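You operate a simulated robot arm through the tools that you are given. There is no shell and no other tool. Be economical: measure what you need, move in short steps, check, and stop when the job is done.

The job below is to be done with a simulated robot arm. You get a single attempt, and the scene is never put back.

JOB
Mix the milk into the flour at the card's speed till smooth.
Fine: tip the milk into the bowl, put the cup back, seat the bowl on the mixer, lower the head; never faster than the card; then the knob to 0; spill nothing.

Only the result counts: the job must be done as asked and must still hold three seconds after the hand-in. Knocking over, shifting, dropping, spilling or breaking anything else fails it.

ROBOT AND FRAMES
A 7-joint arm with a two-finger parallel gripper, fixed in place. Base frame: the origin is at the foot of the arm, x ahead of it, y to its left, z up; the work surface is at about z = 0. Units: mm, degrees, N and s.
With the tool pointing down near the work surface it reaches from about 220 to 580 mm from the base axis. Its first joint turns from -66.0 to 66.0 degrees. Payload 2.5 kg.
The TCP is the grasp point between the finger pads, 23 mm short of the fingertips. In the tool frame z runs along the fingers and y along their closing line. The gripper opens to 94 mm. The fingers are 38 mm wide and 10 mm thick; the gripper's body (54 by 96 mm) begins 39 mm behind the TCP.
Orientation is that of the tool frame in the base frame, as a unit quaternion [w, x, y, z]. With the fingers straight down and closing along the base's y, the tool's x points along the base's -x, its y along +y and its z along -z.

CONTROLS
- The arm moves only by the tool send_rows. Its argument "commands" is a list of rows, each an object (a shift or turn left out is 0, a gripper value left out holds the last) with "claw": the closure, from 0 (fully open) to 1 (shut); "xyz": the shift along the tool's x, y, z in mm, a list of three; "rot": the turn, a rotation vector about the tool's x, y, z in degrees, a list of three. In form: [{"claw": claw, "xyz": [dx, dy, dz], "rot": [wx, wy, wz]}, ...]. A call has 1 to 12 rows; each row shifts and turns the commanded pose from where the row before left it, along the tool's axes as they then stand. A row lasts 0.2 s, in which the tool goes at most 50 mm and 8.6 degrees; a call with a longer step from one row to the next is refused whole, and so is a gripper value outside its range. Where a pose cannot be reached the arm comes as near as it can. A force on the tool above 70 N (or 10 N above the force at the start of the call, whichever is more), or a blocked arm, ends the call early, and 0.2 s more pass. Each finger travels about 108 mm/s and halts on what it meets, pressing with about 23 N; the grip force reading is that of the motor and also rises with nothing between the fingers. The clock runs only during rows and for 0.2 s after the last one: add rows that do not move to give the fingers time. The reply holds the time, the measured pose of the TCP, the force on the tool along the base axes, the opening and the grip force, in the units named above and with some noise.
- Cameras (640 x 400 px; columns grow to the right, rows downward): "scene" is fixed at [119.4, -401.3, 560.8]; the picture's right is [0.85, -0.53, 0.00], its down [-0.22, -0.36, -0.91] and it looks along [0.48, 0.77, -0.42] (base axes); focal length 287 px, centre (320, 200). "wrist" rides on the gripper at [-39, 0, -44] in the tool frame; the picture's right is [0.00, -1.00, 0.00], its down [0.97, 0.00, -0.24] and it looks along [0.24, 0.00, 0.97] (tool axes); focal length 218 px, centre (320, 200).
- snapshot(camera): a new picture of that camera. No time passes.
- locate(camera, pixels): for up to 12 pixels [column, row] of the newest picture of that camera ("zoom" is the newest enlarged one), the place [x, y, z] in the base frame of the surface seen there, good to about 2 mm. No time passes.
- zoom(camera, box): a new picture of the part [left, top, right, bottom] of that camera's present view, enlarged. No time passes.
- finish_job(): hands the job in; it is judged then, once.

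Work in short steps. Measure before you move; look again where a grasp or a placing could have gone wrong, and mend it. You have 80 turns and 54 pictures in all, those below and enlarged ones among them. Open the gripper and draw the arm clear of the work before you hand the job in, unless the task says otherwise; then end with one line.

The tools are called after "Emit:" as name(argument=value, ...) on one line, values as JSON. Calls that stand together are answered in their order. send_rows: Moves the arm, as the interface text tells. Its arguments: {"type":"object","properties":{"commands":{"type":"array"}},"required":["commands"]} The other tools are called the same way: snapshot (camera) takes a picture; locate (camera, pixels) gives the place of the surface under pixels of a picture; zoom (camera, box) takes an enlarged picture of a part of a camera's view; finish_job () hands the job in.

At the start:

```text
time_s: 0.0
tcp_pos: [386.8, 109.8, 473.1]
tool_rot: [-0.001, 0.0, 1.0, 0.0]
contact_force: [-0.2, 0.1, 1.0]
finger_gap: 94.0
gripper_force: 0.0
```

scene: 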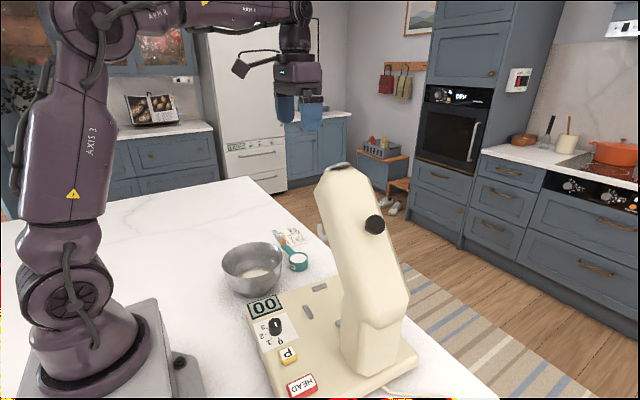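
wrist: 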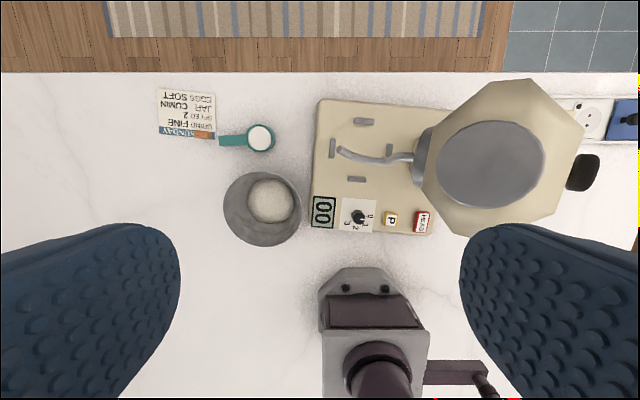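

The card lies at about (187,113) in the wrist view, the mixer's controls at (320-430,215), the cup at (260,138). I enlarge these to read them.

Emit:
zoom(camera="wrist", box=[140, 75, 300, 175])

Emit:
zoom(camera="wrist", box=[290, 90, 450, 250])

Emit:
zoom(camera="scene", box=[200, 150, 440, 400])

```text
4.00 times, centred on (220, 125) of wrist
```

zoom: 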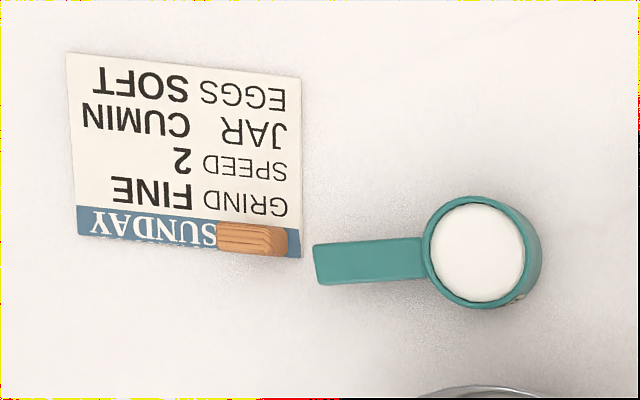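

```text
2.50 times, centred on (370, 170) of wrist
```

zoom: 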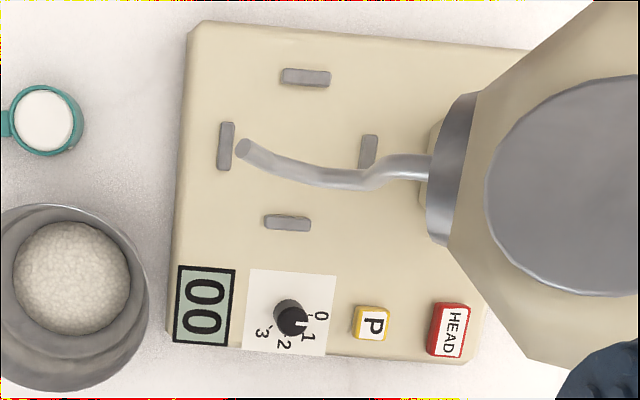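

```text
1.60 times, centred on (320, 275) of scene
```

zoom: 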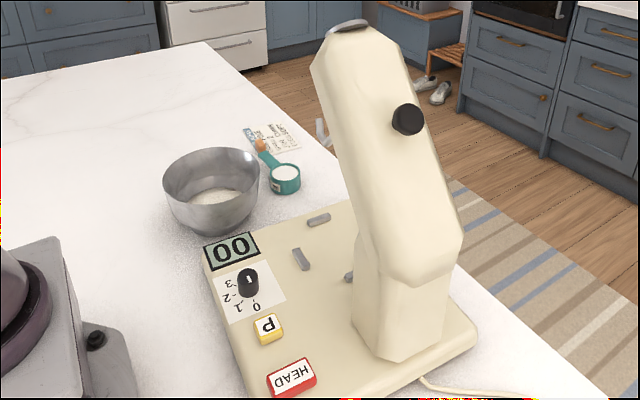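

The card says SPEED 2. I measure the cup, bowl, seat lugs, knob and buttons in the wrist picture.

Emit:
locate(camera="wrist", pixels=[[260, 138], [222, 141], [243, 141], [270, 200], [225, 205], [301, 208], [262, 173], [262, 245], [358, 217], [391, 219], [423, 222], [323, 212]])

Emit:
locate(camera="wrist", pixels=[[364, 122], [332, 148], [388, 150], [357, 179], [320, 103], [342, 150], [420, 155], [490, 165], [580, 172], [436, 230], [310, 230], [340, 190]])

Emit:
zoom(camera="wrist", box=[335, 190, 395, 240])

Emit:
zoom(camera="scene", box=[215, 215, 325, 305])

```text
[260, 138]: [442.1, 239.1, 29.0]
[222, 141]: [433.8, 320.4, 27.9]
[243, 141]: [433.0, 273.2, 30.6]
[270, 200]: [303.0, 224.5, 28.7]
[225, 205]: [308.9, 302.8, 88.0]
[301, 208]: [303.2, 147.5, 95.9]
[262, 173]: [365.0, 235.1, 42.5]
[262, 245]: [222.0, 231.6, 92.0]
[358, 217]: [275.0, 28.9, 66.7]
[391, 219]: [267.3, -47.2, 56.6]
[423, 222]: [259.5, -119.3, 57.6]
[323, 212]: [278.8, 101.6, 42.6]
```

```text
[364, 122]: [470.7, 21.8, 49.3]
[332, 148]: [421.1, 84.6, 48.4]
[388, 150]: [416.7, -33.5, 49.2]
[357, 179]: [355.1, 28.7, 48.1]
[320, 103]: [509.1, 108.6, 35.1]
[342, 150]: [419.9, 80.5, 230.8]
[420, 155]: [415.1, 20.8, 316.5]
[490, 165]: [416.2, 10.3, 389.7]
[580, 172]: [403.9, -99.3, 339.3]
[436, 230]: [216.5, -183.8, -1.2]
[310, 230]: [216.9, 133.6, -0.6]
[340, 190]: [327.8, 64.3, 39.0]
```

```text
8.00 times, centred on (365, 215) of wrist
```

zoom: 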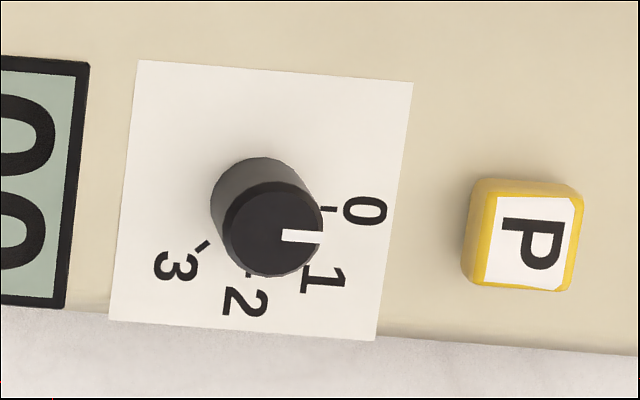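

```text
4.44 times, centred on (270, 260) of scene
```

zoom: 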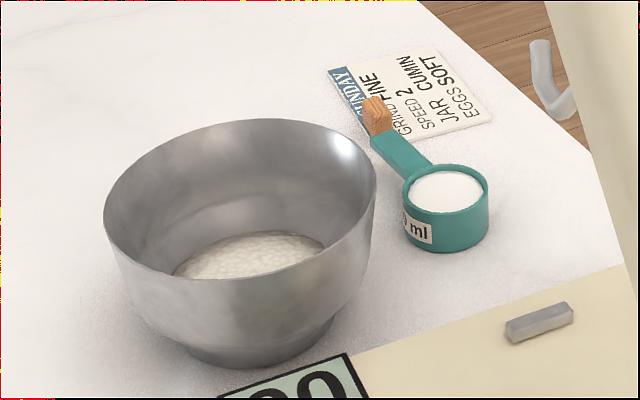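

The knob's pointer is at 0, with ticks 1, 2, 3 going clockwise. I measure the cup handle, cup rim and bowl more finely through an enlarged wrist view.

Emit:
zoom(camera="wrist", box=[190, 105, 310, 255])

```text
2.67 times, centred on (250, 180) of wrist
```

zoom: 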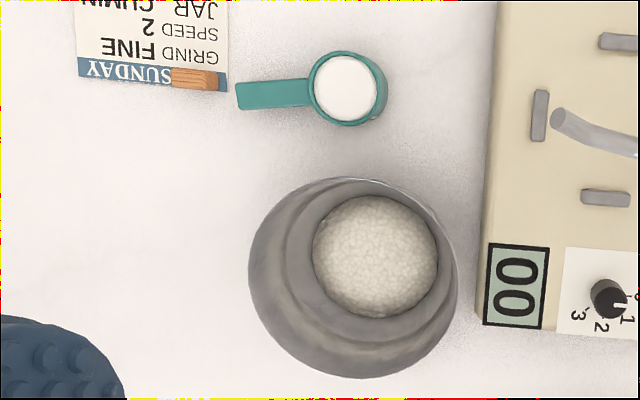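

Emit:
locate(camera="zoom", pixels=[[241, 95], [275, 84], [275, 103], [303, 82], [303, 101], [346, 54], [345, 122], [384, 86], [311, 92], [195, 80], [250, 270], [457, 270]])

Emit:
locate(camera="zoom", pixels=[[345, 180], [350, 377], [350, 370], [360, 250], [346, 88], [300, 330], [310, 310], [420, 345], [410, 200], [539, 115], [605, 197], [490, 322]])

```text
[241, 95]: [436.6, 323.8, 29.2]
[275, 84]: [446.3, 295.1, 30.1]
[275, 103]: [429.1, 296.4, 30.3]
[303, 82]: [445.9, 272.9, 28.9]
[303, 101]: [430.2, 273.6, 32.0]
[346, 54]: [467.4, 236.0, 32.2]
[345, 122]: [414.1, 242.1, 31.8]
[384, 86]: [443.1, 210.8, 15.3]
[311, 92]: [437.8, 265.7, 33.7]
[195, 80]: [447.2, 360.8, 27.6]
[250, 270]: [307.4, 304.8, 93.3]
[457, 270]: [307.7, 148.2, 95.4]
```

```text
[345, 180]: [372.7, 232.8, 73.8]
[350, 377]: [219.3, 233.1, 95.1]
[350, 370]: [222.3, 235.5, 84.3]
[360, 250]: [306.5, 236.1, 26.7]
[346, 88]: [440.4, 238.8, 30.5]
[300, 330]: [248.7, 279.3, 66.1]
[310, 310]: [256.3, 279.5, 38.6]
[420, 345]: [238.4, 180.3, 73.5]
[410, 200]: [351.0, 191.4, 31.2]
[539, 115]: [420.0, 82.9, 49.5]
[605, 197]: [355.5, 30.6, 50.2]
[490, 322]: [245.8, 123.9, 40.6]
```

Handle: x≈429–446, y≈268–325, top z≈30; bowl centre ≈(297,226), rim z≈95, radius 78; seat centre ≈(416,26). I move above the handle at (437.6, 297), turned 2.4° to match it.

Emit:
send_rows(commands=[{"xyz": [-12, 46, 0]}, {"xyz": [-12, 46, 0]}, {"xyz": [-13, 47, 0]}, {"xyz": [-13, 47, 0]}, {"xyz": [0, 0, 45], "rot": [0, 0, -2.4]}, {"xyz": [0, 0, 45]}, {"xyz": [0, 0, 45]}, {"xyz": [0, 0, 45]}, {"xyz": [0, 0, 45]}, {"xyz": [0, 0, 45]}, {"xyz": [0, 0, 40]}, {}])

Emit:
snapshot(camera="wrist")

```text
time_s: 2.6
tcp_pos: [423.8, 276.4, 156.0]
tool_rot: [0.0, -0.021, 1.0, 0.0]
contact_force: [0.2, 0.0, 0.5]
finger_gap: 94.4
gripper_force: 0.1
out of reach, approached as far as the arm can: row 4
```

```text
45 pictures are left
```

wrist: 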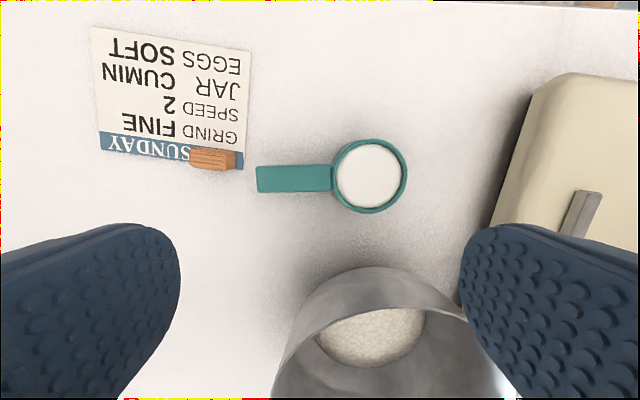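

The arm stopped at the reach limit in one row and the fingers now close along y; I need them closing along x, so I turn -90° about the tool axis while rising, then test the pouring pose with the empty gripper.

Emit:
send_rows(commands=[{"xyz": [0, 0, -40], "rot": [0, 0, -8.2]}, {"xyz": [0, 0, -30], "rot": [0, 0, -8.2]}, {"rot": [0, 0, -8.2]}, {"rot": [0, 0, -8.2]}, {"rot": [0, 0, -8.2]}, {"rot": [0, 0, -8.2]}, {"rot": [0, 0, -8.2]}, {"rot": [0, 0, -8.2]}, {"rot": [0, 0, -8.2]}, {"rot": [0, 0, -8.2]}, {"rot": [0, 0, -8]}, {}])

```text
time_s: 5.2
tcp_pos: [425.4, 276.6, 227.4]
tool_rot: [0.0, 0.723, -0.691, 0.001]
contact_force: [-0.2, -0.1, 0.1]
finger_gap: 93.8
gripper_force: 0.1
```

Yaw is right. Now the empty test of the pouring tilt: go to about (297,232,240) and tilt 77° about tool -y.

Emit:
send_rows(commands=[{"xyz": [14, 43, -5]}, {"xyz": [14, 43, -5]}, {"xyz": [14, 42, -5]}, {"rot": [0, -8.5, 0]}, {"rot": [0, -8.5, 0]}, {"rot": [0, -8.5, 0]}, {"rot": [0, -8.5, 0]}, {"rot": [0, -8.5, 0]}, {"rot": [0, -8.5, 0]}, {"rot": [0, -8.5, 0]}, {"rot": [0, -8.5, 0]}, {"rot": [0, -8.5, 0]}])

Emit:
snapshot(camera="scene")

```text
time_s: 7.8
tcp_pos: [298.1, 229.3, 243.1]
tool_rot: [-0.429, 0.567, -0.543, -0.447]
contact_force: [-0.5, -0.8, 0.0]
finger_gap: 93.9
gripper_force: 0.0
```

```text
44 pictures are left
```

scene: 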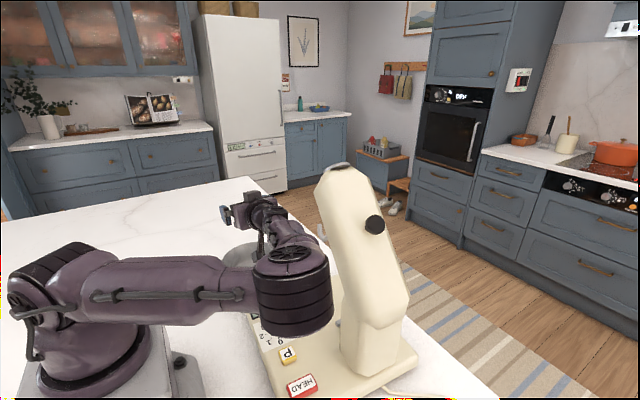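

The tilt is reachable with the wrist clear of the mixer panel. I test the last part (to ~115°, TCP further back and higher).

Emit:
send_rows(commands=[{"xyz": [-5, 0, -22]}, {"xyz": [-5, 0, -22]}, {"rot": [0, -7.7, 0]}, {"rot": [0, -7.7, 0]}, {"rot": [0, -7.7, 0]}, {"rot": [0, -7.7, 0]}, {"rot": [0, -7.7, 0]}, {}])

Emit:
snapshot(camera="scene")

```text
time_s: 9.6
tcp_pos: [301.6, 187.8, 262.5]
tool_rot: [0.584, -0.388, 0.371, 0.609]
contact_force: [-0.9, 0.4, 0.1]
finger_gap: 93.7
gripper_force: 0.1
```

```text
43 pictures are left
```

scene: 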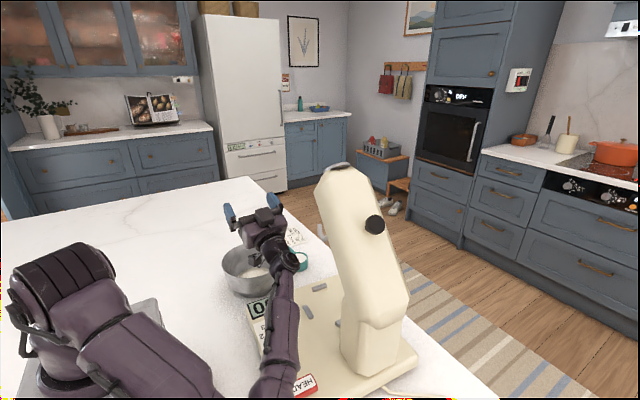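

Reached at 115°. I check how close the wrist is to the HEAD button and mixer.

Emit:
locate(camera="scene", pixels=[[270, 385], [292, 375], [295, 340], [283, 300], [270, 260], [255, 395], [305, 383], [235, 215], [262, 235]])

Emit:
zoom(camera="scene", box=[200, 180, 420, 400])

```text
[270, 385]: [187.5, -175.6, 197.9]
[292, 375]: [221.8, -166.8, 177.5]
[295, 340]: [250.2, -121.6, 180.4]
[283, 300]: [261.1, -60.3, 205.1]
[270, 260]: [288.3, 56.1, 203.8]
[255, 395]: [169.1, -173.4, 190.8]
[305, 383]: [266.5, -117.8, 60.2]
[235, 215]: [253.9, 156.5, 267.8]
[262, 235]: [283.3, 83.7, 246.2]
```

```text
1.82 times, centred on (310, 290) of scene
```

zoom: 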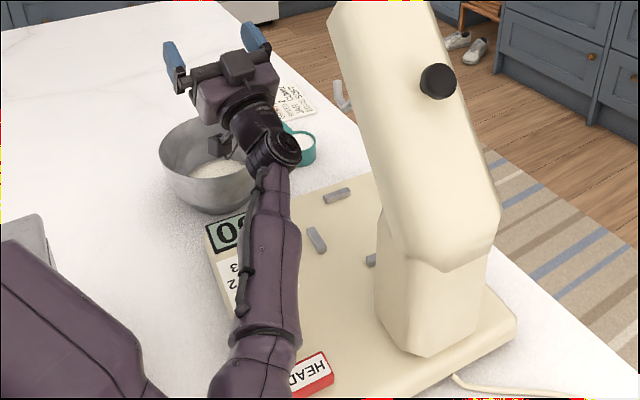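

All clear (wrist at z≈180–200). I retrace the tilt back to tool-down.

Emit:
send_rows(commands=[{"rot": [0, 8.2, 0]}, {"rot": [0, 8.2, 0]}, {"rot": [0, 8.2, 0]}, {"rot": [0, 8.2, 0]}, {"rot": [0, 8.2, 0]}, {"rot": [0, 8.2, 0]}, {"rot": [0, 8.2, 0]}, {"rot": [0, 8.2, 0]}, {"rot": [0, 8.2, 0]}, {"rot": [0, 8.2, 0]}, {"rot": [0, 8.2, 0]}, {"rot": [0, 8.2, 0]}])

Emit:
send_rows(commands=[{"rot": [0, 8.2, 0]}, {"rot": [0, 8.4, 0]}, {}])

```text
time_s: 12.2
tcp_pos: [301.3, 188.3, 262.5]
tool_rot: [-0.1, 0.714, -0.685, -0.103]
contact_force: [0.1, 0.4, -1.5]
finger_gap: 94.1
gripper_force: 0.0
```

```text
time_s: 13.0
tcp_pos: [300.8, 189.0, 262.9]
tool_rot: [0.001, 0.722, -0.692, 0.001]
contact_force: [-0.2, 0.2, -0.2]
finger_gap: 94.0
gripper_force: 0.0
```

Now over the handle at (437.6, 297), down to z≈130.

Emit:
send_rows(commands=[{"xyz": [-25.5, -35.3, 0]}, {"xyz": [-25.5, -35.3, 0]}, {"xyz": [-25.5, -35.3, 0]}, {"xyz": [-25.5, -35.4, 0]}, {"xyz": [0, 0, 45]}, {"xyz": [0, 0, 45]}, {"xyz": [0, 0, 42]}, {}])

Emit:
snapshot(camera="wrist")

```text
time_s: 14.8
tcp_pos: [437.7, 299.4, 128.6]
tool_rot: [-0.001, 0.722, -0.692, 0.001]
contact_force: [-0.2, -0.9, 0.3]
finger_gap: 94.1
gripper_force: 0.1
```

```text
41 pictures are left
```

wrist: 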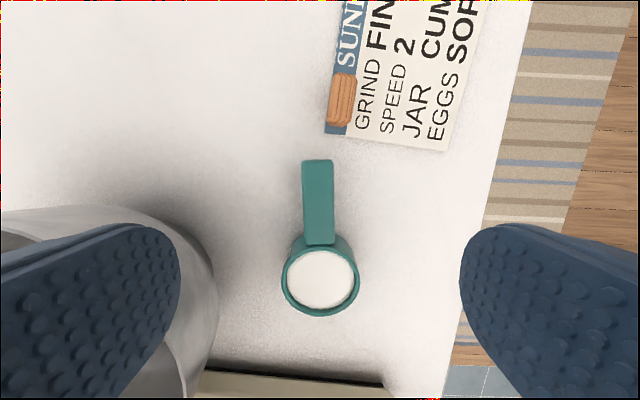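

The handle is centred at about (318,200). I part-close the fingers and descend to z≈27 straddling the handle.

Emit:
locate(camera="wrist", pixels=[[304, 205], [332, 205], [318, 165], [318, 235], [320, 250], [320, 312], [284, 282], [358, 282], [340, 100], [318, 280]])

Emit:
send_rows(commands=[{"claw": 0.4}, {"xyz": [0, 0, 40]}, {"xyz": [0, 0, 35]}, {}])

```text
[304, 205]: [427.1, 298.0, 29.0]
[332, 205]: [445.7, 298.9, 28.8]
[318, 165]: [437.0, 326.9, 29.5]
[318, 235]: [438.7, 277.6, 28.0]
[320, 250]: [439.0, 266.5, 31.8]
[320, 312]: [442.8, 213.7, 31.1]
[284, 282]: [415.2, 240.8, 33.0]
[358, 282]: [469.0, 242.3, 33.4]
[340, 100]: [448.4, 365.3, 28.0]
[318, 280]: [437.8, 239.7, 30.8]
```

```text
time_s: 15.8
tcp_pos: [438.5, 297.1, 55.2]
tool_rot: [0.0, 0.722, -0.692, 0.0]
contact_force: [0.3, -0.2, 0.7]
finger_gap: 56.4
gripper_force: 0.0
```

Descend to z≈27 and close gently on the handle.

Emit:
send_rows(commands=[{"xyz": [0, 0.7, 28]}, {}, {"claw": 0.6}, {"claw": 0.7}, {"claw": 0.75}, {"claw": 0.8}, {"claw": 0.9}, {"claw": 1.0}, {}, {}])

Emit:
snapshot(camera="wrist")

```text
time_s: 18.0
tcp_pos: [436.2, 296.0, 26.4]
tool_rot: [0.0, 0.721, -0.692, 0.0]
contact_force: [-1.2, -0.7, -0.9]
finger_gap: 21.8
gripper_force: 23.0
```

```text
40 pictures are left
```

wrist: 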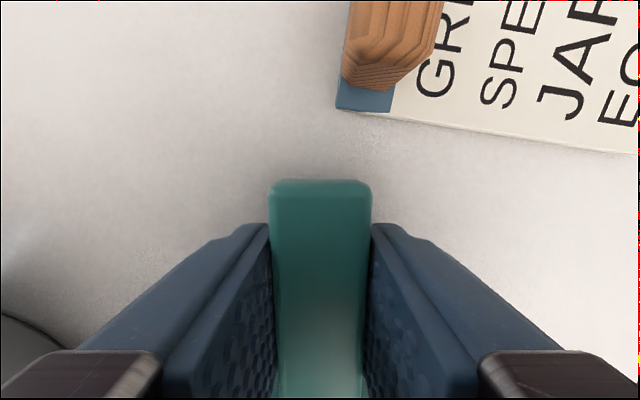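

The handle is gripped (gap 21.8). I lift slowly and level.

Emit:
send_rows(commands=[{"xyz": [0, 0, -3]}, {"xyz": [0, 0, -6]}, {"xyz": [0, 0, -10]}, {"xyz": [0, 0, -15]}, {"xyz": [0, 0, -20]}, {"xyz": [0, 0, -22]}, {"xyz": [0, 0, -24]}, {"xyz": [0, 0, -24]}, {"xyz": [0, 0, -20]}, {"xyz": [0, 0, -14]}, {"xyz": [0, 0, -8]}, {"xyz": [0, 0, -4]}])

Emit:
snapshot(camera="scene")

```text
time_s: 20.6
tcp_pos: [437.0, 297.1, 198.0]
tool_rot: [0.0, 0.721, -0.692, 0.0]
contact_force: [-1.7, -0.4, 0.5]
finger_gap: 0.2
gripper_force: 23.3
```

```text
39 pictures are left
```

scene: 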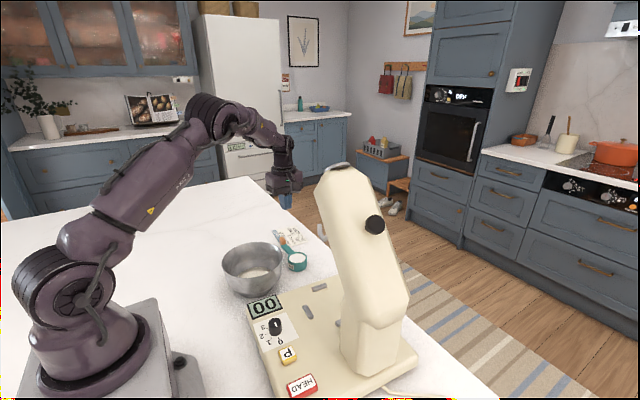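

The fingers read 0.2 mm: the handle slipped out and the cup stayed on the table. I look closely for shift or spill.

Emit:
zoom(camera="wrist", box=[220, 100, 420, 300])

Emit:
zoom(camera="scene", box=[265, 215, 335, 285])

```text
2.00 times, centred on (320, 200) of wrist
```

zoom: 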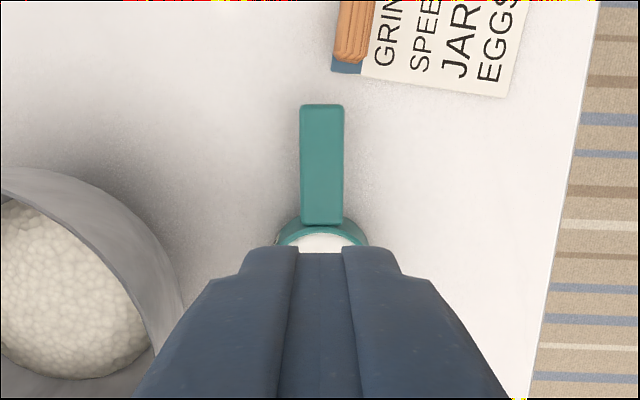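

```text
5.71 times, centred on (300, 250) of scene
```

zoom: 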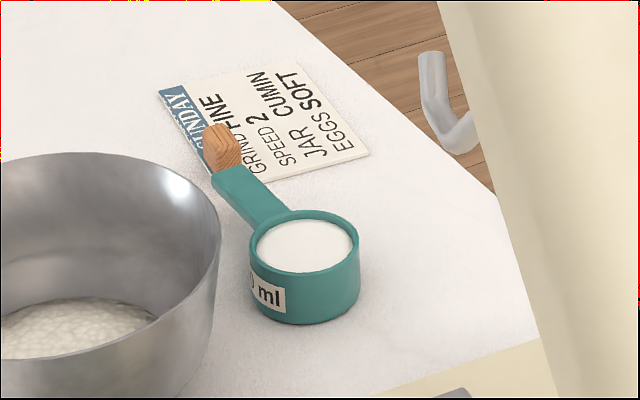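

Nothing spilled and the cup stands level. The handle is a poor hold, so I will grip the cup body (≈55 mm) instead: open, and re-measure the cup from above.

Emit:
send_rows(commands=[{"claw": 0.15}, {"claw": 0.15, "xyz": [25, 0, 0]}, {"xyz": [28, 0, 0]}, {}])

Emit:
zoom(camera="wrist", box=[250, 100, 410, 220])

```text
time_s: 21.6
tcp_pos: [438.3, 243.5, 197.7]
tool_rot: [0.0, 0.722, -0.692, 0.0]
contact_force: [-0.5, 0.3, 0.0]
finger_gap: 79.8
gripper_force: 0.0
```

```text
3.33 times, centred on (330, 160) of wrist
```

zoom: 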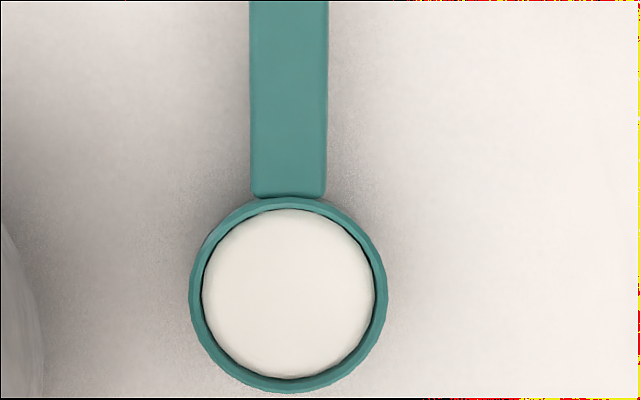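

Emit:
locate(camera="zoom", pixels=[[196, 295], [380, 295], [288, 203], [288, 385], [288, 295], [253, 100], [326, 100], [290, 190]])

```text
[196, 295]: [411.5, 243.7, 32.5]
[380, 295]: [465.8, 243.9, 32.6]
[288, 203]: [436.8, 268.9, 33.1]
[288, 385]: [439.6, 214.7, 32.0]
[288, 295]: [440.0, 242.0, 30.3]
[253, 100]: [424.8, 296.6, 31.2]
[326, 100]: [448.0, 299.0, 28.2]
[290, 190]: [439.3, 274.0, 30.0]
```

Cup centre ≈(438.7,242), rim z≈33, radius ≈28. I descend straddling it, then close gradually.

Emit:
send_rows(commands=[{"xyz": [1.5, -0.3, 40]}, {"xyz": [0, 0, 45]}, {"xyz": [0, 0, 45]}, {"xyz": [0, 0, 30]}, {"xyz": [0, 0, 12]}, {}, {"claw": 0.25}, {"claw": 0.33}, {"claw": 0.38}, {"claw": 0.45}, {"claw": 0.6}, {"claw": 0.6}])

Emit:
send_rows(commands=[{"claw": 1.0}, {}, {}, {}])

```text
time_s: 24.2
tcp_pos: [437.8, 243.4, 25.3]
tool_rot: [0.001, 0.722, -0.692, 0.0]
contact_force: [0.6, 0.3, 0.0]
finger_gap: 58.0
gripper_force: 23.2
```

```text
time_s: 25.2
tcp_pos: [439.3, 242.4, 27.2]
tool_rot: [0.0, 0.721, -0.693, -0.001]
contact_force: [0.6, -0.1, -0.6]
finger_gap: 58.1
gripper_force: 22.8
```

Held at 58 mm. I lift only a few millimetres very gently and check the gap.

Emit:
send_rows(commands=[{"xyz": [0, 0, -1]}, {"xyz": [0, 0, -1.5]}, {"xyz": [0, 0, -2]}, {"xyz": [0, 0, -2]}, {"xyz": [0, 0, -2]}, {"xyz": [0, 0, -1.5]}, {}])

Emit:
zoom(camera="scene", box=[255, 205, 345, 285])

```text
time_s: 26.8
tcp_pos: [438.6, 242.4, 34.3]
tool_rot: [0.0, 0.722, -0.692, 0.0]
contact_force: [-0.8, 0.5, -1.1]
finger_gap: 58.0
gripper_force: 23.1
```

```text
5.00 times, centred on (300, 245) of scene
```

zoom: 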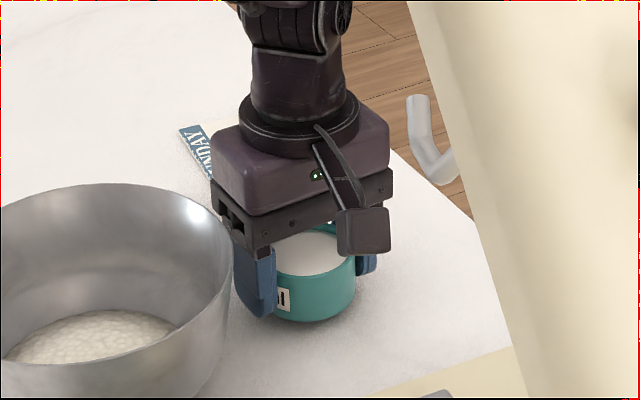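

The cup seems to come with the fingers (gap steady 58). I lift gently further and check.

Emit:
send_rows(commands=[{"xyz": [0, 0, -3]}, {"xyz": [0, 0, -6]}, {"xyz": [0, 0, -9]}, {"xyz": [0, 0, -12]}, {"xyz": [0, 0, -12]}, {"xyz": [0, 0, -10]}, {"xyz": [0, 0, -6]}, {"xyz": [0, 0, -3]}, {}])

Emit:
zoom(camera="scene", box=[245, 185, 345, 285])

```text
time_s: 28.8
tcp_pos: [439.7, 242.4, 97.2]
tool_rot: [-0.001, 0.722, -0.692, 0.0]
contact_force: [0.5, 0.7, -1.8]
finger_gap: 58.0
gripper_force: 23.0
```

```text
4.00 times, centred on (295, 235) of scene
```

zoom: 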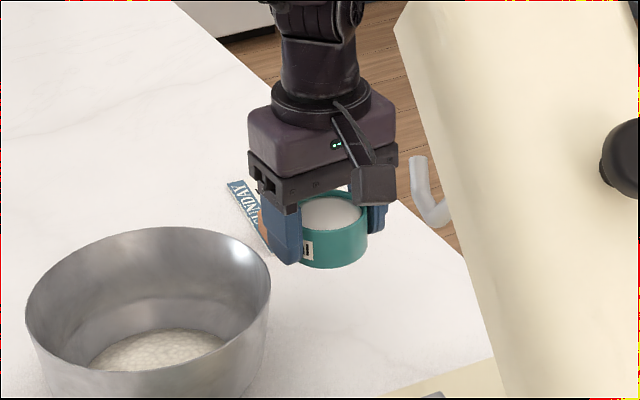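

The cup is held level. I raise it to z≈215 with soft ramps.

Emit:
send_rows(commands=[{"xyz": [0, 0, -3]}, {"xyz": [0, 0, -6]}, {"xyz": [0, 0, -10]}, {"xyz": [0, 0, -14]}, {"xyz": [0, 0, -17]}, {"xyz": [0, 0, -18]}, {"xyz": [0, 0, -17]}, {"xyz": [0, 0, -14]}, {"xyz": [0, 0, -10]}, {"xyz": [0, 0, -6]}, {"xyz": [0, 0, -3]}, {}])

Emit:
send_rows(commands=[{"xyz": [0, 3, 0]}, {"xyz": [0, 6, 0]}, {"xyz": [0, 9, 0]}, {"xyz": [0, 12, 0]}, {"xyz": [0, 14, 0]}, {"xyz": [0, 14, 0]}, {"xyz": [0, 14, 0]}, {"xyz": [0, 12, 0]}, {"xyz": [0, 9, 0]}, {"xyz": [0, 6, 0]}, {"xyz": [0, 3, 0]}, {}])

Emit:
send_rows(commands=[{"xyz": [0, 3, 0]}, {"xyz": [0, 5, 0]}, {"xyz": [0, 7, 0]}, {"xyz": [0, 8, 0]}, {"xyz": [0, 7, 0]}, {"xyz": [0, 5, 0]}, {"xyz": [0, 3, 0]}, {}])

Emit:
zoom(camera="scene", box=[190, 130, 350, 310])

```text
time_s: 31.4
tcp_pos: [439.2, 241.8, 214.1]
tool_rot: [0.0, 0.722, -0.692, 0.001]
contact_force: [-0.8, 0.1, -1.3]
finger_gap: 58.0
gripper_force: 22.5
```

```text
time_s: 34.0
tcp_pos: [337.7, 238.0, 214.8]
tool_rot: [0.0, 0.722, -0.692, 0.0]
contact_force: [-0.6, 0.1, -0.8]
finger_gap: 57.8
gripper_force: 23.0
```

```text
time_s: 35.8
tcp_pos: [299.6, 235.9, 213.6]
tool_rot: [0.0, 0.722, -0.692, -0.001]
contact_force: [-0.4, -1.2, -0.7]
finger_gap: 58.0
gripper_force: 23.0
```

```text
2.22 times, centred on (270, 220) of scene
```

zoom: 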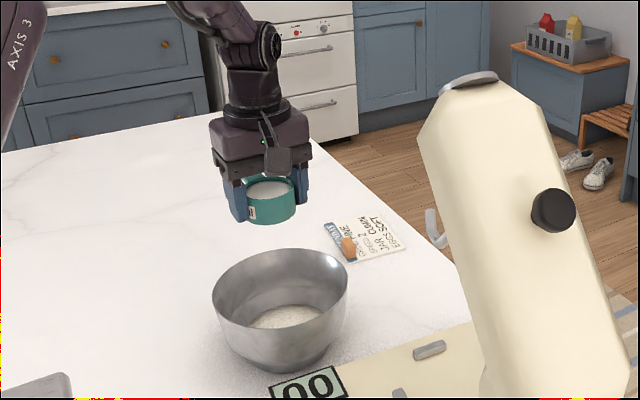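

The cup is above the bowl at (299,236). I lower 30 mm and start a slow tilt.

Emit:
send_rows(commands=[{"xyz": [0, 0, 4]}, {"xyz": [0, 0, 8]}, {"xyz": [0, 0, 8]}, {"xyz": [0, 0, 7]}, {"xyz": [0, 0, 3]}, {}, {"rot": [0, -2, 0]}, {"rot": [0, -3, 0]}, {"rot": [0, -3, 0]}, {"rot": [0, -3, 0]}, {"rot": [0, -3, 0]}, {"rot": [0, -3, 0]}])

Emit:
send_rows(commands=[{"rot": [0, -3, 0]}, {"rot": [0, -3, 0]}, {"rot": [0, -3, 0]}, {"rot": [0, -3, 0]}, {"rot": [0, -3, 0]}, {"rot": [0, -3, 0]}, {"rot": [0, -3, 0]}, {"rot": [0, -3, 0]}, {"rot": [0, -3, 0]}, {}, {}])

Emit:
zoom(camera="scene", box=[190, 130, 350, 310])

```text
time_s: 38.4
tcp_pos: [298.9, 236.3, 184.5]
tool_rot: [-0.103, 0.714, -0.684, -0.107]
contact_force: [-0.2, 0.5, -1.3]
finger_gap: 58.3
gripper_force: 23.1
```

```text
time_s: 40.8
tcp_pos: [300.3, 236.8, 183.0]
tool_rot: [-0.26, 0.669, -0.642, -0.27]
contact_force: [-0.4, -0.8, -1.4]
finger_gap: 57.7
gripper_force: 23.0
```

```text
2.22 times, centred on (270, 220) of scene
```

zoom: 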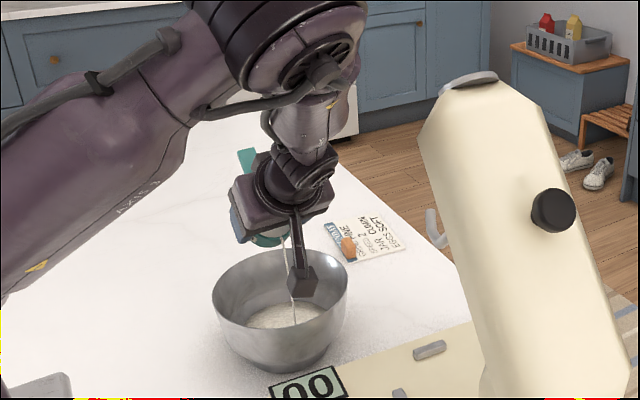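

A milk stream falls into the bowl. I check the height of the small box hanging under the gripper before tilting more.

Emit:
locate(camera="zoom", pixels=[[302, 270], [302, 292], [290, 310], [316, 290]])

```text
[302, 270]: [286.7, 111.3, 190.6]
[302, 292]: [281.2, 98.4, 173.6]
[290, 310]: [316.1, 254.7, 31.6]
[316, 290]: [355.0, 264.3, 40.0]
```

The box is at tool-frame (+92,-90), so I must rise as I tilt to keep it above the bowl rim. Continue tilting with 5 mm rise per row.

Emit:
send_rows(commands=[{"xyz": [-3.5, 0, -3.5], "rot": [0, -3, 0]}, {"xyz": [-3.7, 0, -3.3], "rot": [0, -3, 0]}, {"xyz": [-3.8, 0, -3.1], "rot": [0, -3, 0]}, {"xyz": [-4, 0, -2.9], "rot": [0, -3, 0]}, {"xyz": [-4.1, 0, -2.7], "rot": [0, -3, 0]}, {"xyz": [-4.3, 0, -2.5], "rot": [0, -3, 0]}, {"xyz": [-4.4, 0, -2.3], "rot": [0, -3, 0]}, {"xyz": [-4.5, 0, -2.1], "rot": [0, -3, 0]}, {"xyz": [-4.6, 0, -1.9], "rot": [0, -3, 0]}, {}, {}])

Emit:
zoom(camera="scene", box=[190, 130, 350, 310])

```text
time_s: 43.2
tcp_pos: [299.0, 237.6, 228.8]
tool_rot: [-0.402, 0.587, -0.563, -0.42]
contact_force: [-0.2, 0.5, -0.1]
finger_gap: 58.0
gripper_force: 23.0
```

```text
2.22 times, centred on (270, 220) of scene
```

zoom: 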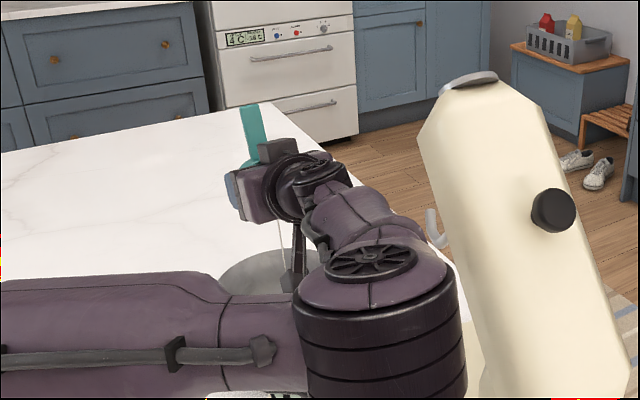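

Still pouring cleanly at 71°. I continue to ~95° rising to z≈260.

Emit:
send_rows(commands=[{"xyz": [-4.5, 0, -1.5], "rot": [0, -3, 0]}, {"xyz": [-4.6, 0, -1.2], "rot": [0, -3, 0]}, {"xyz": [-4.7, 0, -1], "rot": [0, -3, 0]}, {"xyz": [-4.8, 0, -0.7], "rot": [0, -3, 0]}, {"xyz": [-4.8, 0, -0.5], "rot": [0, -3, 0]}, {"xyz": [-4.8, 0, -0.2], "rot": [0, -3, 0]}, {"xyz": [-4.8, 0, 0], "rot": [0, -3, 0]}, {"xyz": [-4.8, 0, 0], "rot": [0, -3, 0]}, {}, {}, {}, {}])

Emit:
snapshot(camera="scene")

```text
time_s: 45.8
tcp_pos: [299.9, 237.3, 265.9]
tool_rot: [0.511, -0.487, 0.468, 0.532]
contact_force: [0.4, -0.8, -0.1]
finger_gap: 57.7
gripper_force: 23.1
```

```text
30 pictures are left
```

scene: 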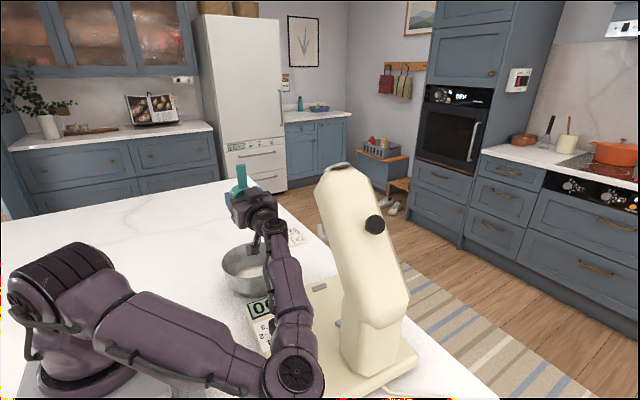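

At 95° now. I tilt to ~115° and wait so the cup drains fully.

Emit:
send_rows(commands=[{"rot": [0, -3, 0]}, {"rot": [0, -3, 0]}, {"rot": [0, -3, 0]}, {"rot": [0, -3, 0]}, {"rot": [0, -3, 0]}, {"rot": [0, -3, 0]}, {"rot": [0, -2, 0]}, {}, {}, {}, {}, {}])

Emit:
zoom(camera="scene", box=[190, 140, 350, 310])

Emit:
snapshot(camera="wrist")

```text
time_s: 48.4
tcp_pos: [299.0, 238.0, 267.1]
tool_rot: [0.584, -0.388, 0.372, 0.609]
contact_force: [0.5, 0.1, 0.2]
finger_gap: 57.9
gripper_force: 23.3
```

```text
2.35 times, centred on (270, 225) of scene
```

zoom: 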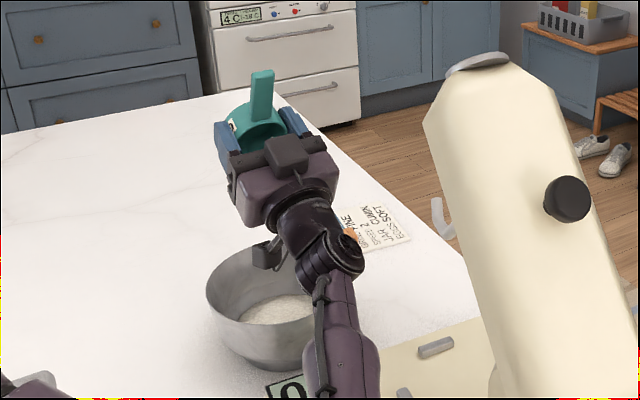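

```text
28 pictures are left
```

wrist: 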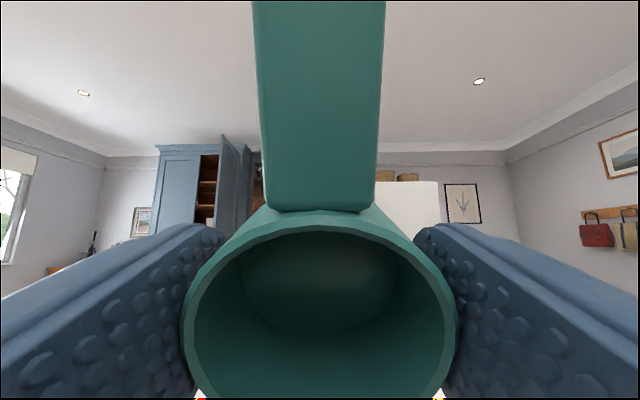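

The cup is empty and clean. I tilt back upright in place.

Emit:
send_rows(commands=[{"rot": [0, 8.2, 0]}, {"rot": [0, 8.2, 0]}, {"rot": [0, 8.2, 0]}, {"rot": [0, 8.2, 0]}, {"rot": [0, 8.2, 0]}, {"rot": [0, 8.2, 0]}, {"rot": [0, 8.2, 0]}, {"rot": [0, 8.2, 0]}, {"rot": [0, 8.2, 0]}, {"rot": [0, 8.2, 0]}, {"rot": [0, 8.2, 0]}, {"rot": [0, 8.2, 0]}])

Emit:
send_rows(commands=[{"rot": [0, 8.2, 0]}, {"rot": [0, 8.4, 0]}, {}])

```text
time_s: 51.0
tcp_pos: [299.0, 237.6, 266.7]
tool_rot: [-0.099, 0.714, -0.685, -0.103]
contact_force: [-0.4, 0.4, -0.6]
finger_gap: 57.7
gripper_force: 22.8
```

```text
time_s: 51.8
tcp_pos: [299.3, 238.5, 267.4]
tool_rot: [0.001, 0.722, -0.692, 0.001]
contact_force: [-0.2, 0.3, -0.6]
finger_gap: 57.5
gripper_force: 22.4
```

Upright again. Back to (439.5,241.5), then down to z≈45.

Emit:
send_rows(commands=[{"xyz": [0.7, -20, 0]}, {"xyz": [0.7, -35, 0]}, {"xyz": [0.7, -35, 0]}, {"xyz": [0.7, -30, 0]}, {"xyz": [0, -20.2, 0]}, {"xyz": [0, 0, 40]}, {"xyz": [0, 0, 45]}, {"xyz": [0, 0, 45]}, {"xyz": [0, 0, 45]}, {"xyz": [0, 0, 30]}, {"xyz": [0, 0, 17]}, {}])

Emit:
zoom(camera="scene", box=[245, 195, 345, 285])

```text
time_s: 54.4
tcp_pos: [438.2, 239.6, 45.3]
tool_rot: [0.0, 0.722, -0.692, 0.0]
contact_force: [-0.7, 0.9, -0.5]
finger_gap: 57.7
gripper_force: 22.8
```

```text
4.44 times, centred on (295, 240) of scene
```

zoom: 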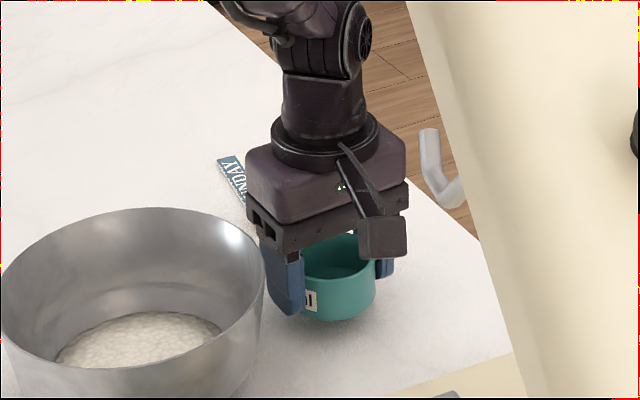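

Lower the last 19 mm slowly, open to ~78 mm, and rise.

Emit:
send_rows(commands=[{"xyz": [-1, -1, 9]}, {"xyz": [0, 0, 5]}, {"xyz": [0, 0, 3]}, {"xyz": [0, 0, 1.5]}, {}, {"claw": 0.3}, {"claw": 0.15}, {}, {"xyz": [0, 0, -20]}, {"xyz": [0, 0, -40]}, {"xyz": [0, 0, -45]}, {"xyz": [0, 0, -45]}])

Emit:
snapshot(camera="wrist")

```text
time_s: 57.0
tcp_pos: [439.9, 241.3, 177.1]
tool_rot: [0.0, 0.722, -0.692, -0.001]
contact_force: [0.3, -0.6, -0.6]
finger_gap: 80.0
gripper_force: 0.1
```

```text
26 pictures are left
```

wrist: 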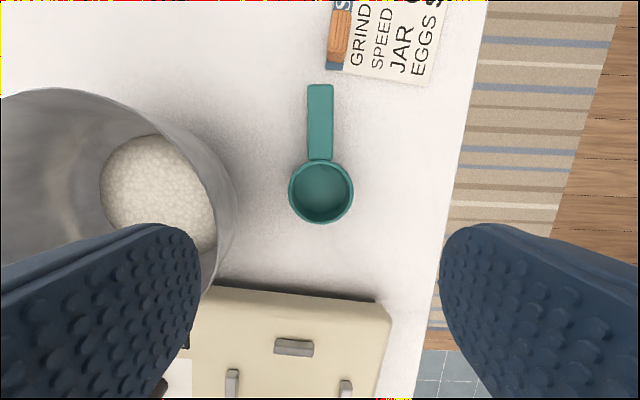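

Cup is back in place, empty, and the table is clean. Next the bowl: I move above its near (−x) rim at about (222,226) to grip the wall.

Emit:
send_rows(commands=[{"claw": 0.5, "xyz": [1.2, 43.6, -5]}, {"xyz": [1.2, 43.6, -5]}, {"xyz": [1.2, 43.6, -5]}, {"xyz": [1.2, 43.6, -5]}, {"xyz": [1.2, 43.6, -5]}, {}, {}])

Emit:
snapshot(camera="wrist")

```text
time_s: 58.6
tcp_pos: [223.1, 226.5, 201.0]
tool_rot: [0.0, 0.722, -0.692, 0.0]
contact_force: [-0.2, 0.3, -0.4]
finger_gap: 47.1
gripper_force: 0.1
```

```text
25 pictures are left
```

wrist: 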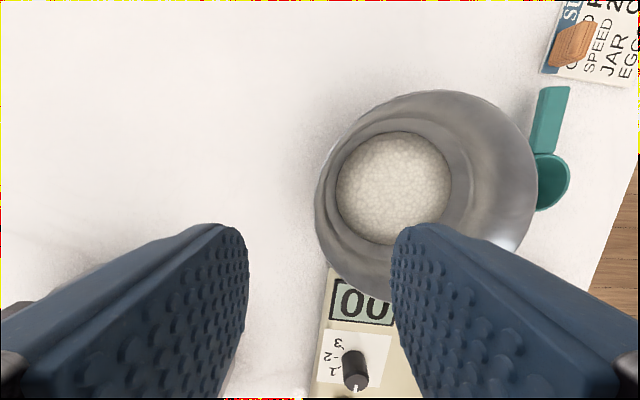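

Emit:
locate(camera="wrist", pixels=[[317, 200], [320, 215], [324, 175], [430, 91], [536, 160], [330, 195], [345, 195], [390, 190], [360, 275], [323, 190], [318, 205], [440, 92]])

Emit:
zoom(camera="wrist", box=[290, 140, 390, 240])

```text
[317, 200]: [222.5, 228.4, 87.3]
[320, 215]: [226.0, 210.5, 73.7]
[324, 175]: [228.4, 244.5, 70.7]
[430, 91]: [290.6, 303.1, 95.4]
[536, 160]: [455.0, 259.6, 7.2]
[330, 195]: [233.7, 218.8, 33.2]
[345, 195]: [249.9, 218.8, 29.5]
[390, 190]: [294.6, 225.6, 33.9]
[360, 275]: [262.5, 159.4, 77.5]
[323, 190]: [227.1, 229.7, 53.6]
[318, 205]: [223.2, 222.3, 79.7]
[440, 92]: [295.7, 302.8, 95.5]
```

```text
4.00 times, centred on (340, 190) of wrist
```

zoom: 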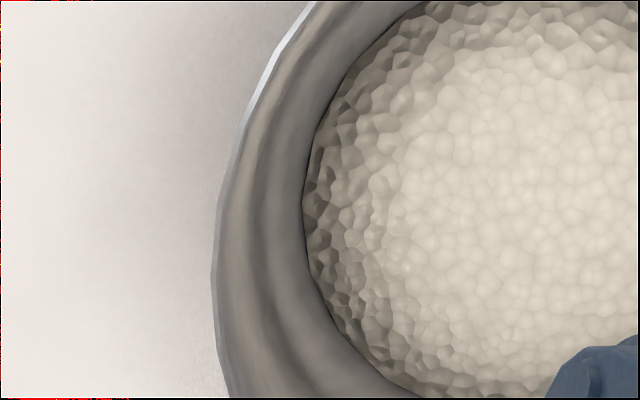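

The near wall runs from x≈220 at the rim (z 95) to 227 at z 54. I tilt the tool 10° to match and descend so the fingers straddle it, stopping at z≈105 to check.

Emit:
send_rows(commands=[{"rot": [5, 0, 0]}, {"rot": [5, 0, 0]}, {"xyz": [0, 5.5, 31.5]}, {"xyz": [0, 5.5, 31.5]}, {"xyz": [0, 5.5, 31.5]}, {}])

Emit:
zoom(camera="scene", box=[180, 180, 340, 310])

Emit:
snapshot(camera="wrist")

```text
time_s: 60.0
tcp_pos: [223.9, 226.2, 106.0]
tool_rot: [-0.063, 0.719, -0.689, 0.061]
contact_force: [-0.2, -0.1, 0.5]
finger_gap: 46.8
gripper_force: 0.0
```

```text
3.08 times, centred on (260, 245) of scene
```

zoom: 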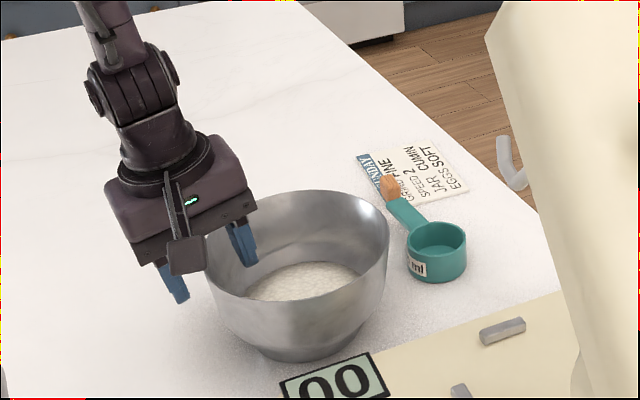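

```text
22 pictures are left
```

wrist: 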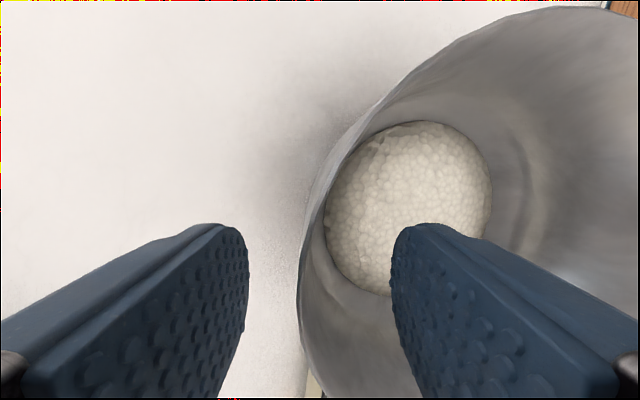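

The wall sits between the fingers. I descend to z≈75 and close gradually.

Emit:
send_rows(commands=[{"xyz": [0, 3.5, 15]}, {"xyz": [0, 3.5, 15.5]}, {}, {"claw": 0.65}, {"claw": 0.78}, {"claw": 0.86}, {"claw": 0.92}, {"claw": 0.97}, {"claw": 1.0}, {}, {}, {}])

Emit:
snapshot(camera="wrist")

```text
time_s: 62.6
tcp_pos: [221.2, 227.0, 75.4]
tool_rot: [-0.063, 0.719, -0.69, 0.06]
contact_force: [2.7, 0.3, 2.8]
finger_gap: 18.6
gripper_force: 22.7
```

```text
21 pictures are left
```

wrist: 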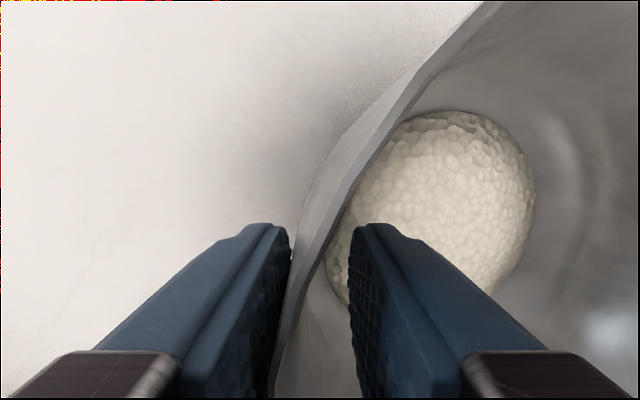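

Gripped with gap 18.6 (thick curved wall). I lift very slightly to test.

Emit:
send_rows(commands=[{"xyz": [0, -0.2, -1]}, {"xyz": [0, -0.3, -2]}, {"xyz": [0, -0.5, -3]}, {"xyz": [0, -0.5, -3]}, {"xyz": [0, -0.5, -3]}, {"xyz": [0, -0.5, -3]}, {}, {}])

Emit:
zoom(camera="scene", box=[180, 180, 340, 310])

```text
time_s: 64.4
tcp_pos: [220.8, 225.3, 89.1]
tool_rot: [-0.062, 0.719, -0.69, 0.061]
contact_force: [-1.0, 0.0, -1.5]
finger_gap: 18.3
gripper_force: 23.1
```

```text
3.08 times, centred on (260, 245) of scene
```

zoom: 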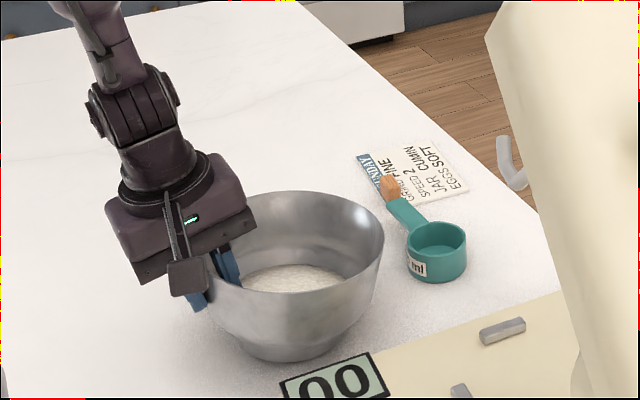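

I measure the bowl's rim and foot now to see whether it rose or tilted.

Emit:
locate(camera="zoom", pixels=[[381, 232], [377, 222], [330, 199], [240, 290], [300, 305], [350, 295], [260, 347], [330, 347], [240, 340], [300, 355], [300, 192], [370, 320]])

Emit:
snapshot(camera="wrist")

```text
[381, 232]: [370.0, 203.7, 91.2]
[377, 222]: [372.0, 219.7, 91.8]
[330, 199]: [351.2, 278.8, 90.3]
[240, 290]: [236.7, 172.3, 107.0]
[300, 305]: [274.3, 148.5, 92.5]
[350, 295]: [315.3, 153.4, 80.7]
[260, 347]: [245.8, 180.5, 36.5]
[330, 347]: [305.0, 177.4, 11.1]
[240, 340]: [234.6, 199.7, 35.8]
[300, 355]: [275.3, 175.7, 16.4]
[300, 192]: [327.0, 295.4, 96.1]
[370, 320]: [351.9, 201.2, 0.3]
```

```text
19 pictures are left
```

wrist: 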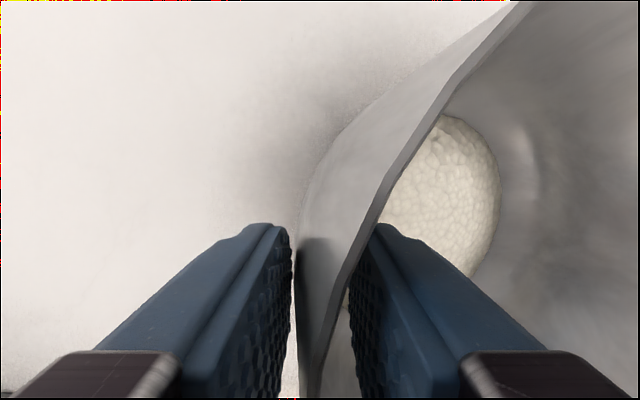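

The near rim is at z≈107 and the far rim at ≈91: the bowl tilts ~6° in the grip, pivoting on its far foot. I turn the tool +7° about tool x to bring it level and see whether the grip carries it.

Emit:
send_rows(commands=[{"rot": [1, 0, 0]}, {"rot": [1, 0, 0]}, {"rot": [1, 0, 0]}, {"rot": [1, 0, 0]}, {"rot": [1, 0, 0]}, {"rot": [1, 0, 0]}, {"rot": [1, 0, 0]}, {}, {}])

Emit:
zoom(camera="scene", box=[180, 180, 340, 310])

```text
time_s: 66.4
tcp_pos: [221.2, 227.0, 90.4]
tool_rot: [-0.107, 0.714, -0.684, 0.102]
contact_force: [-0.7, -0.1, -5.6]
finger_gap: 18.3
gripper_force: 22.9
```

```text
3.08 times, centred on (260, 245) of scene
```

zoom: 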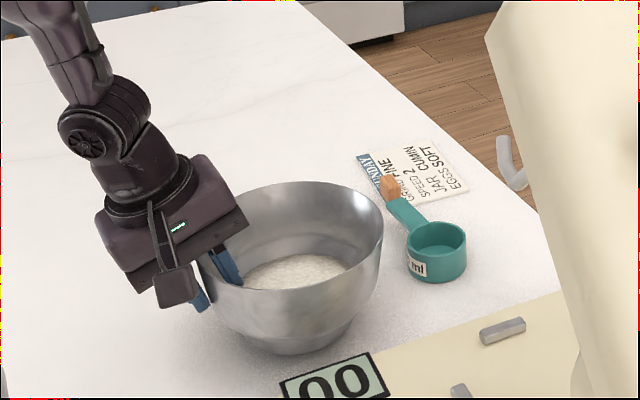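

The tool now carries −5.6 N, and the bowl seems free of the table. I measure the rim's level.

Emit:
locate(camera="zoom", pixels=[[381, 222], [376, 210], [330, 188], [300, 183], [242, 289], [300, 291], [350, 270], [360, 240], [320, 345], [290, 350]])

```text
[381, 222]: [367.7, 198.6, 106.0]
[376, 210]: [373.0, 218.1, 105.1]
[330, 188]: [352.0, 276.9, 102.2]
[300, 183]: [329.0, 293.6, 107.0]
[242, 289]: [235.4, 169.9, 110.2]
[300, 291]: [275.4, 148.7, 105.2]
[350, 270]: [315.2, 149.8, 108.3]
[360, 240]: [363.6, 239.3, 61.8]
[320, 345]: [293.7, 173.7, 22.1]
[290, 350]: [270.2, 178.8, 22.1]
```

Nearly level, foot ~12 mm clear. Small +1.5° trim, then a soft lift of ~70 mm.

Emit:
send_rows(commands=[{"rot": [0.7, 0, 0]}, {"rot": [0.8, 0, 0]}, {"xyz": [0, -0.9, -2.9]}, {"xyz": [0, -1.8, -5.7]}, {"xyz": [0, -2.8, -8.6]}, {"xyz": [0, -3.4, -10.5]}, {"xyz": [0, -3.7, -11.4]}, {"xyz": [0, -3.4, -10.5]}, {"xyz": [0, -2.8, -8.6]}, {"xyz": [0, -1.8, -5.7]}, {"xyz": [0, -0.9, -2.9]}, {}])

Emit:
snapshot(camera="scene")

```text
time_s: 69.0
tcp_pos: [221.1, 226.2, 159.7]
tool_rot: [-0.116, 0.713, -0.683, 0.11]
contact_force: [0.2, 0.2, -3.7]
finger_gap: 18.3
gripper_force: 22.8
```

```text
17 pictures are left
```

scene: 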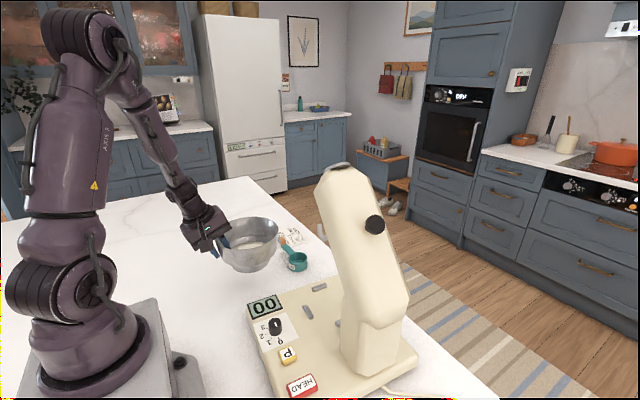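

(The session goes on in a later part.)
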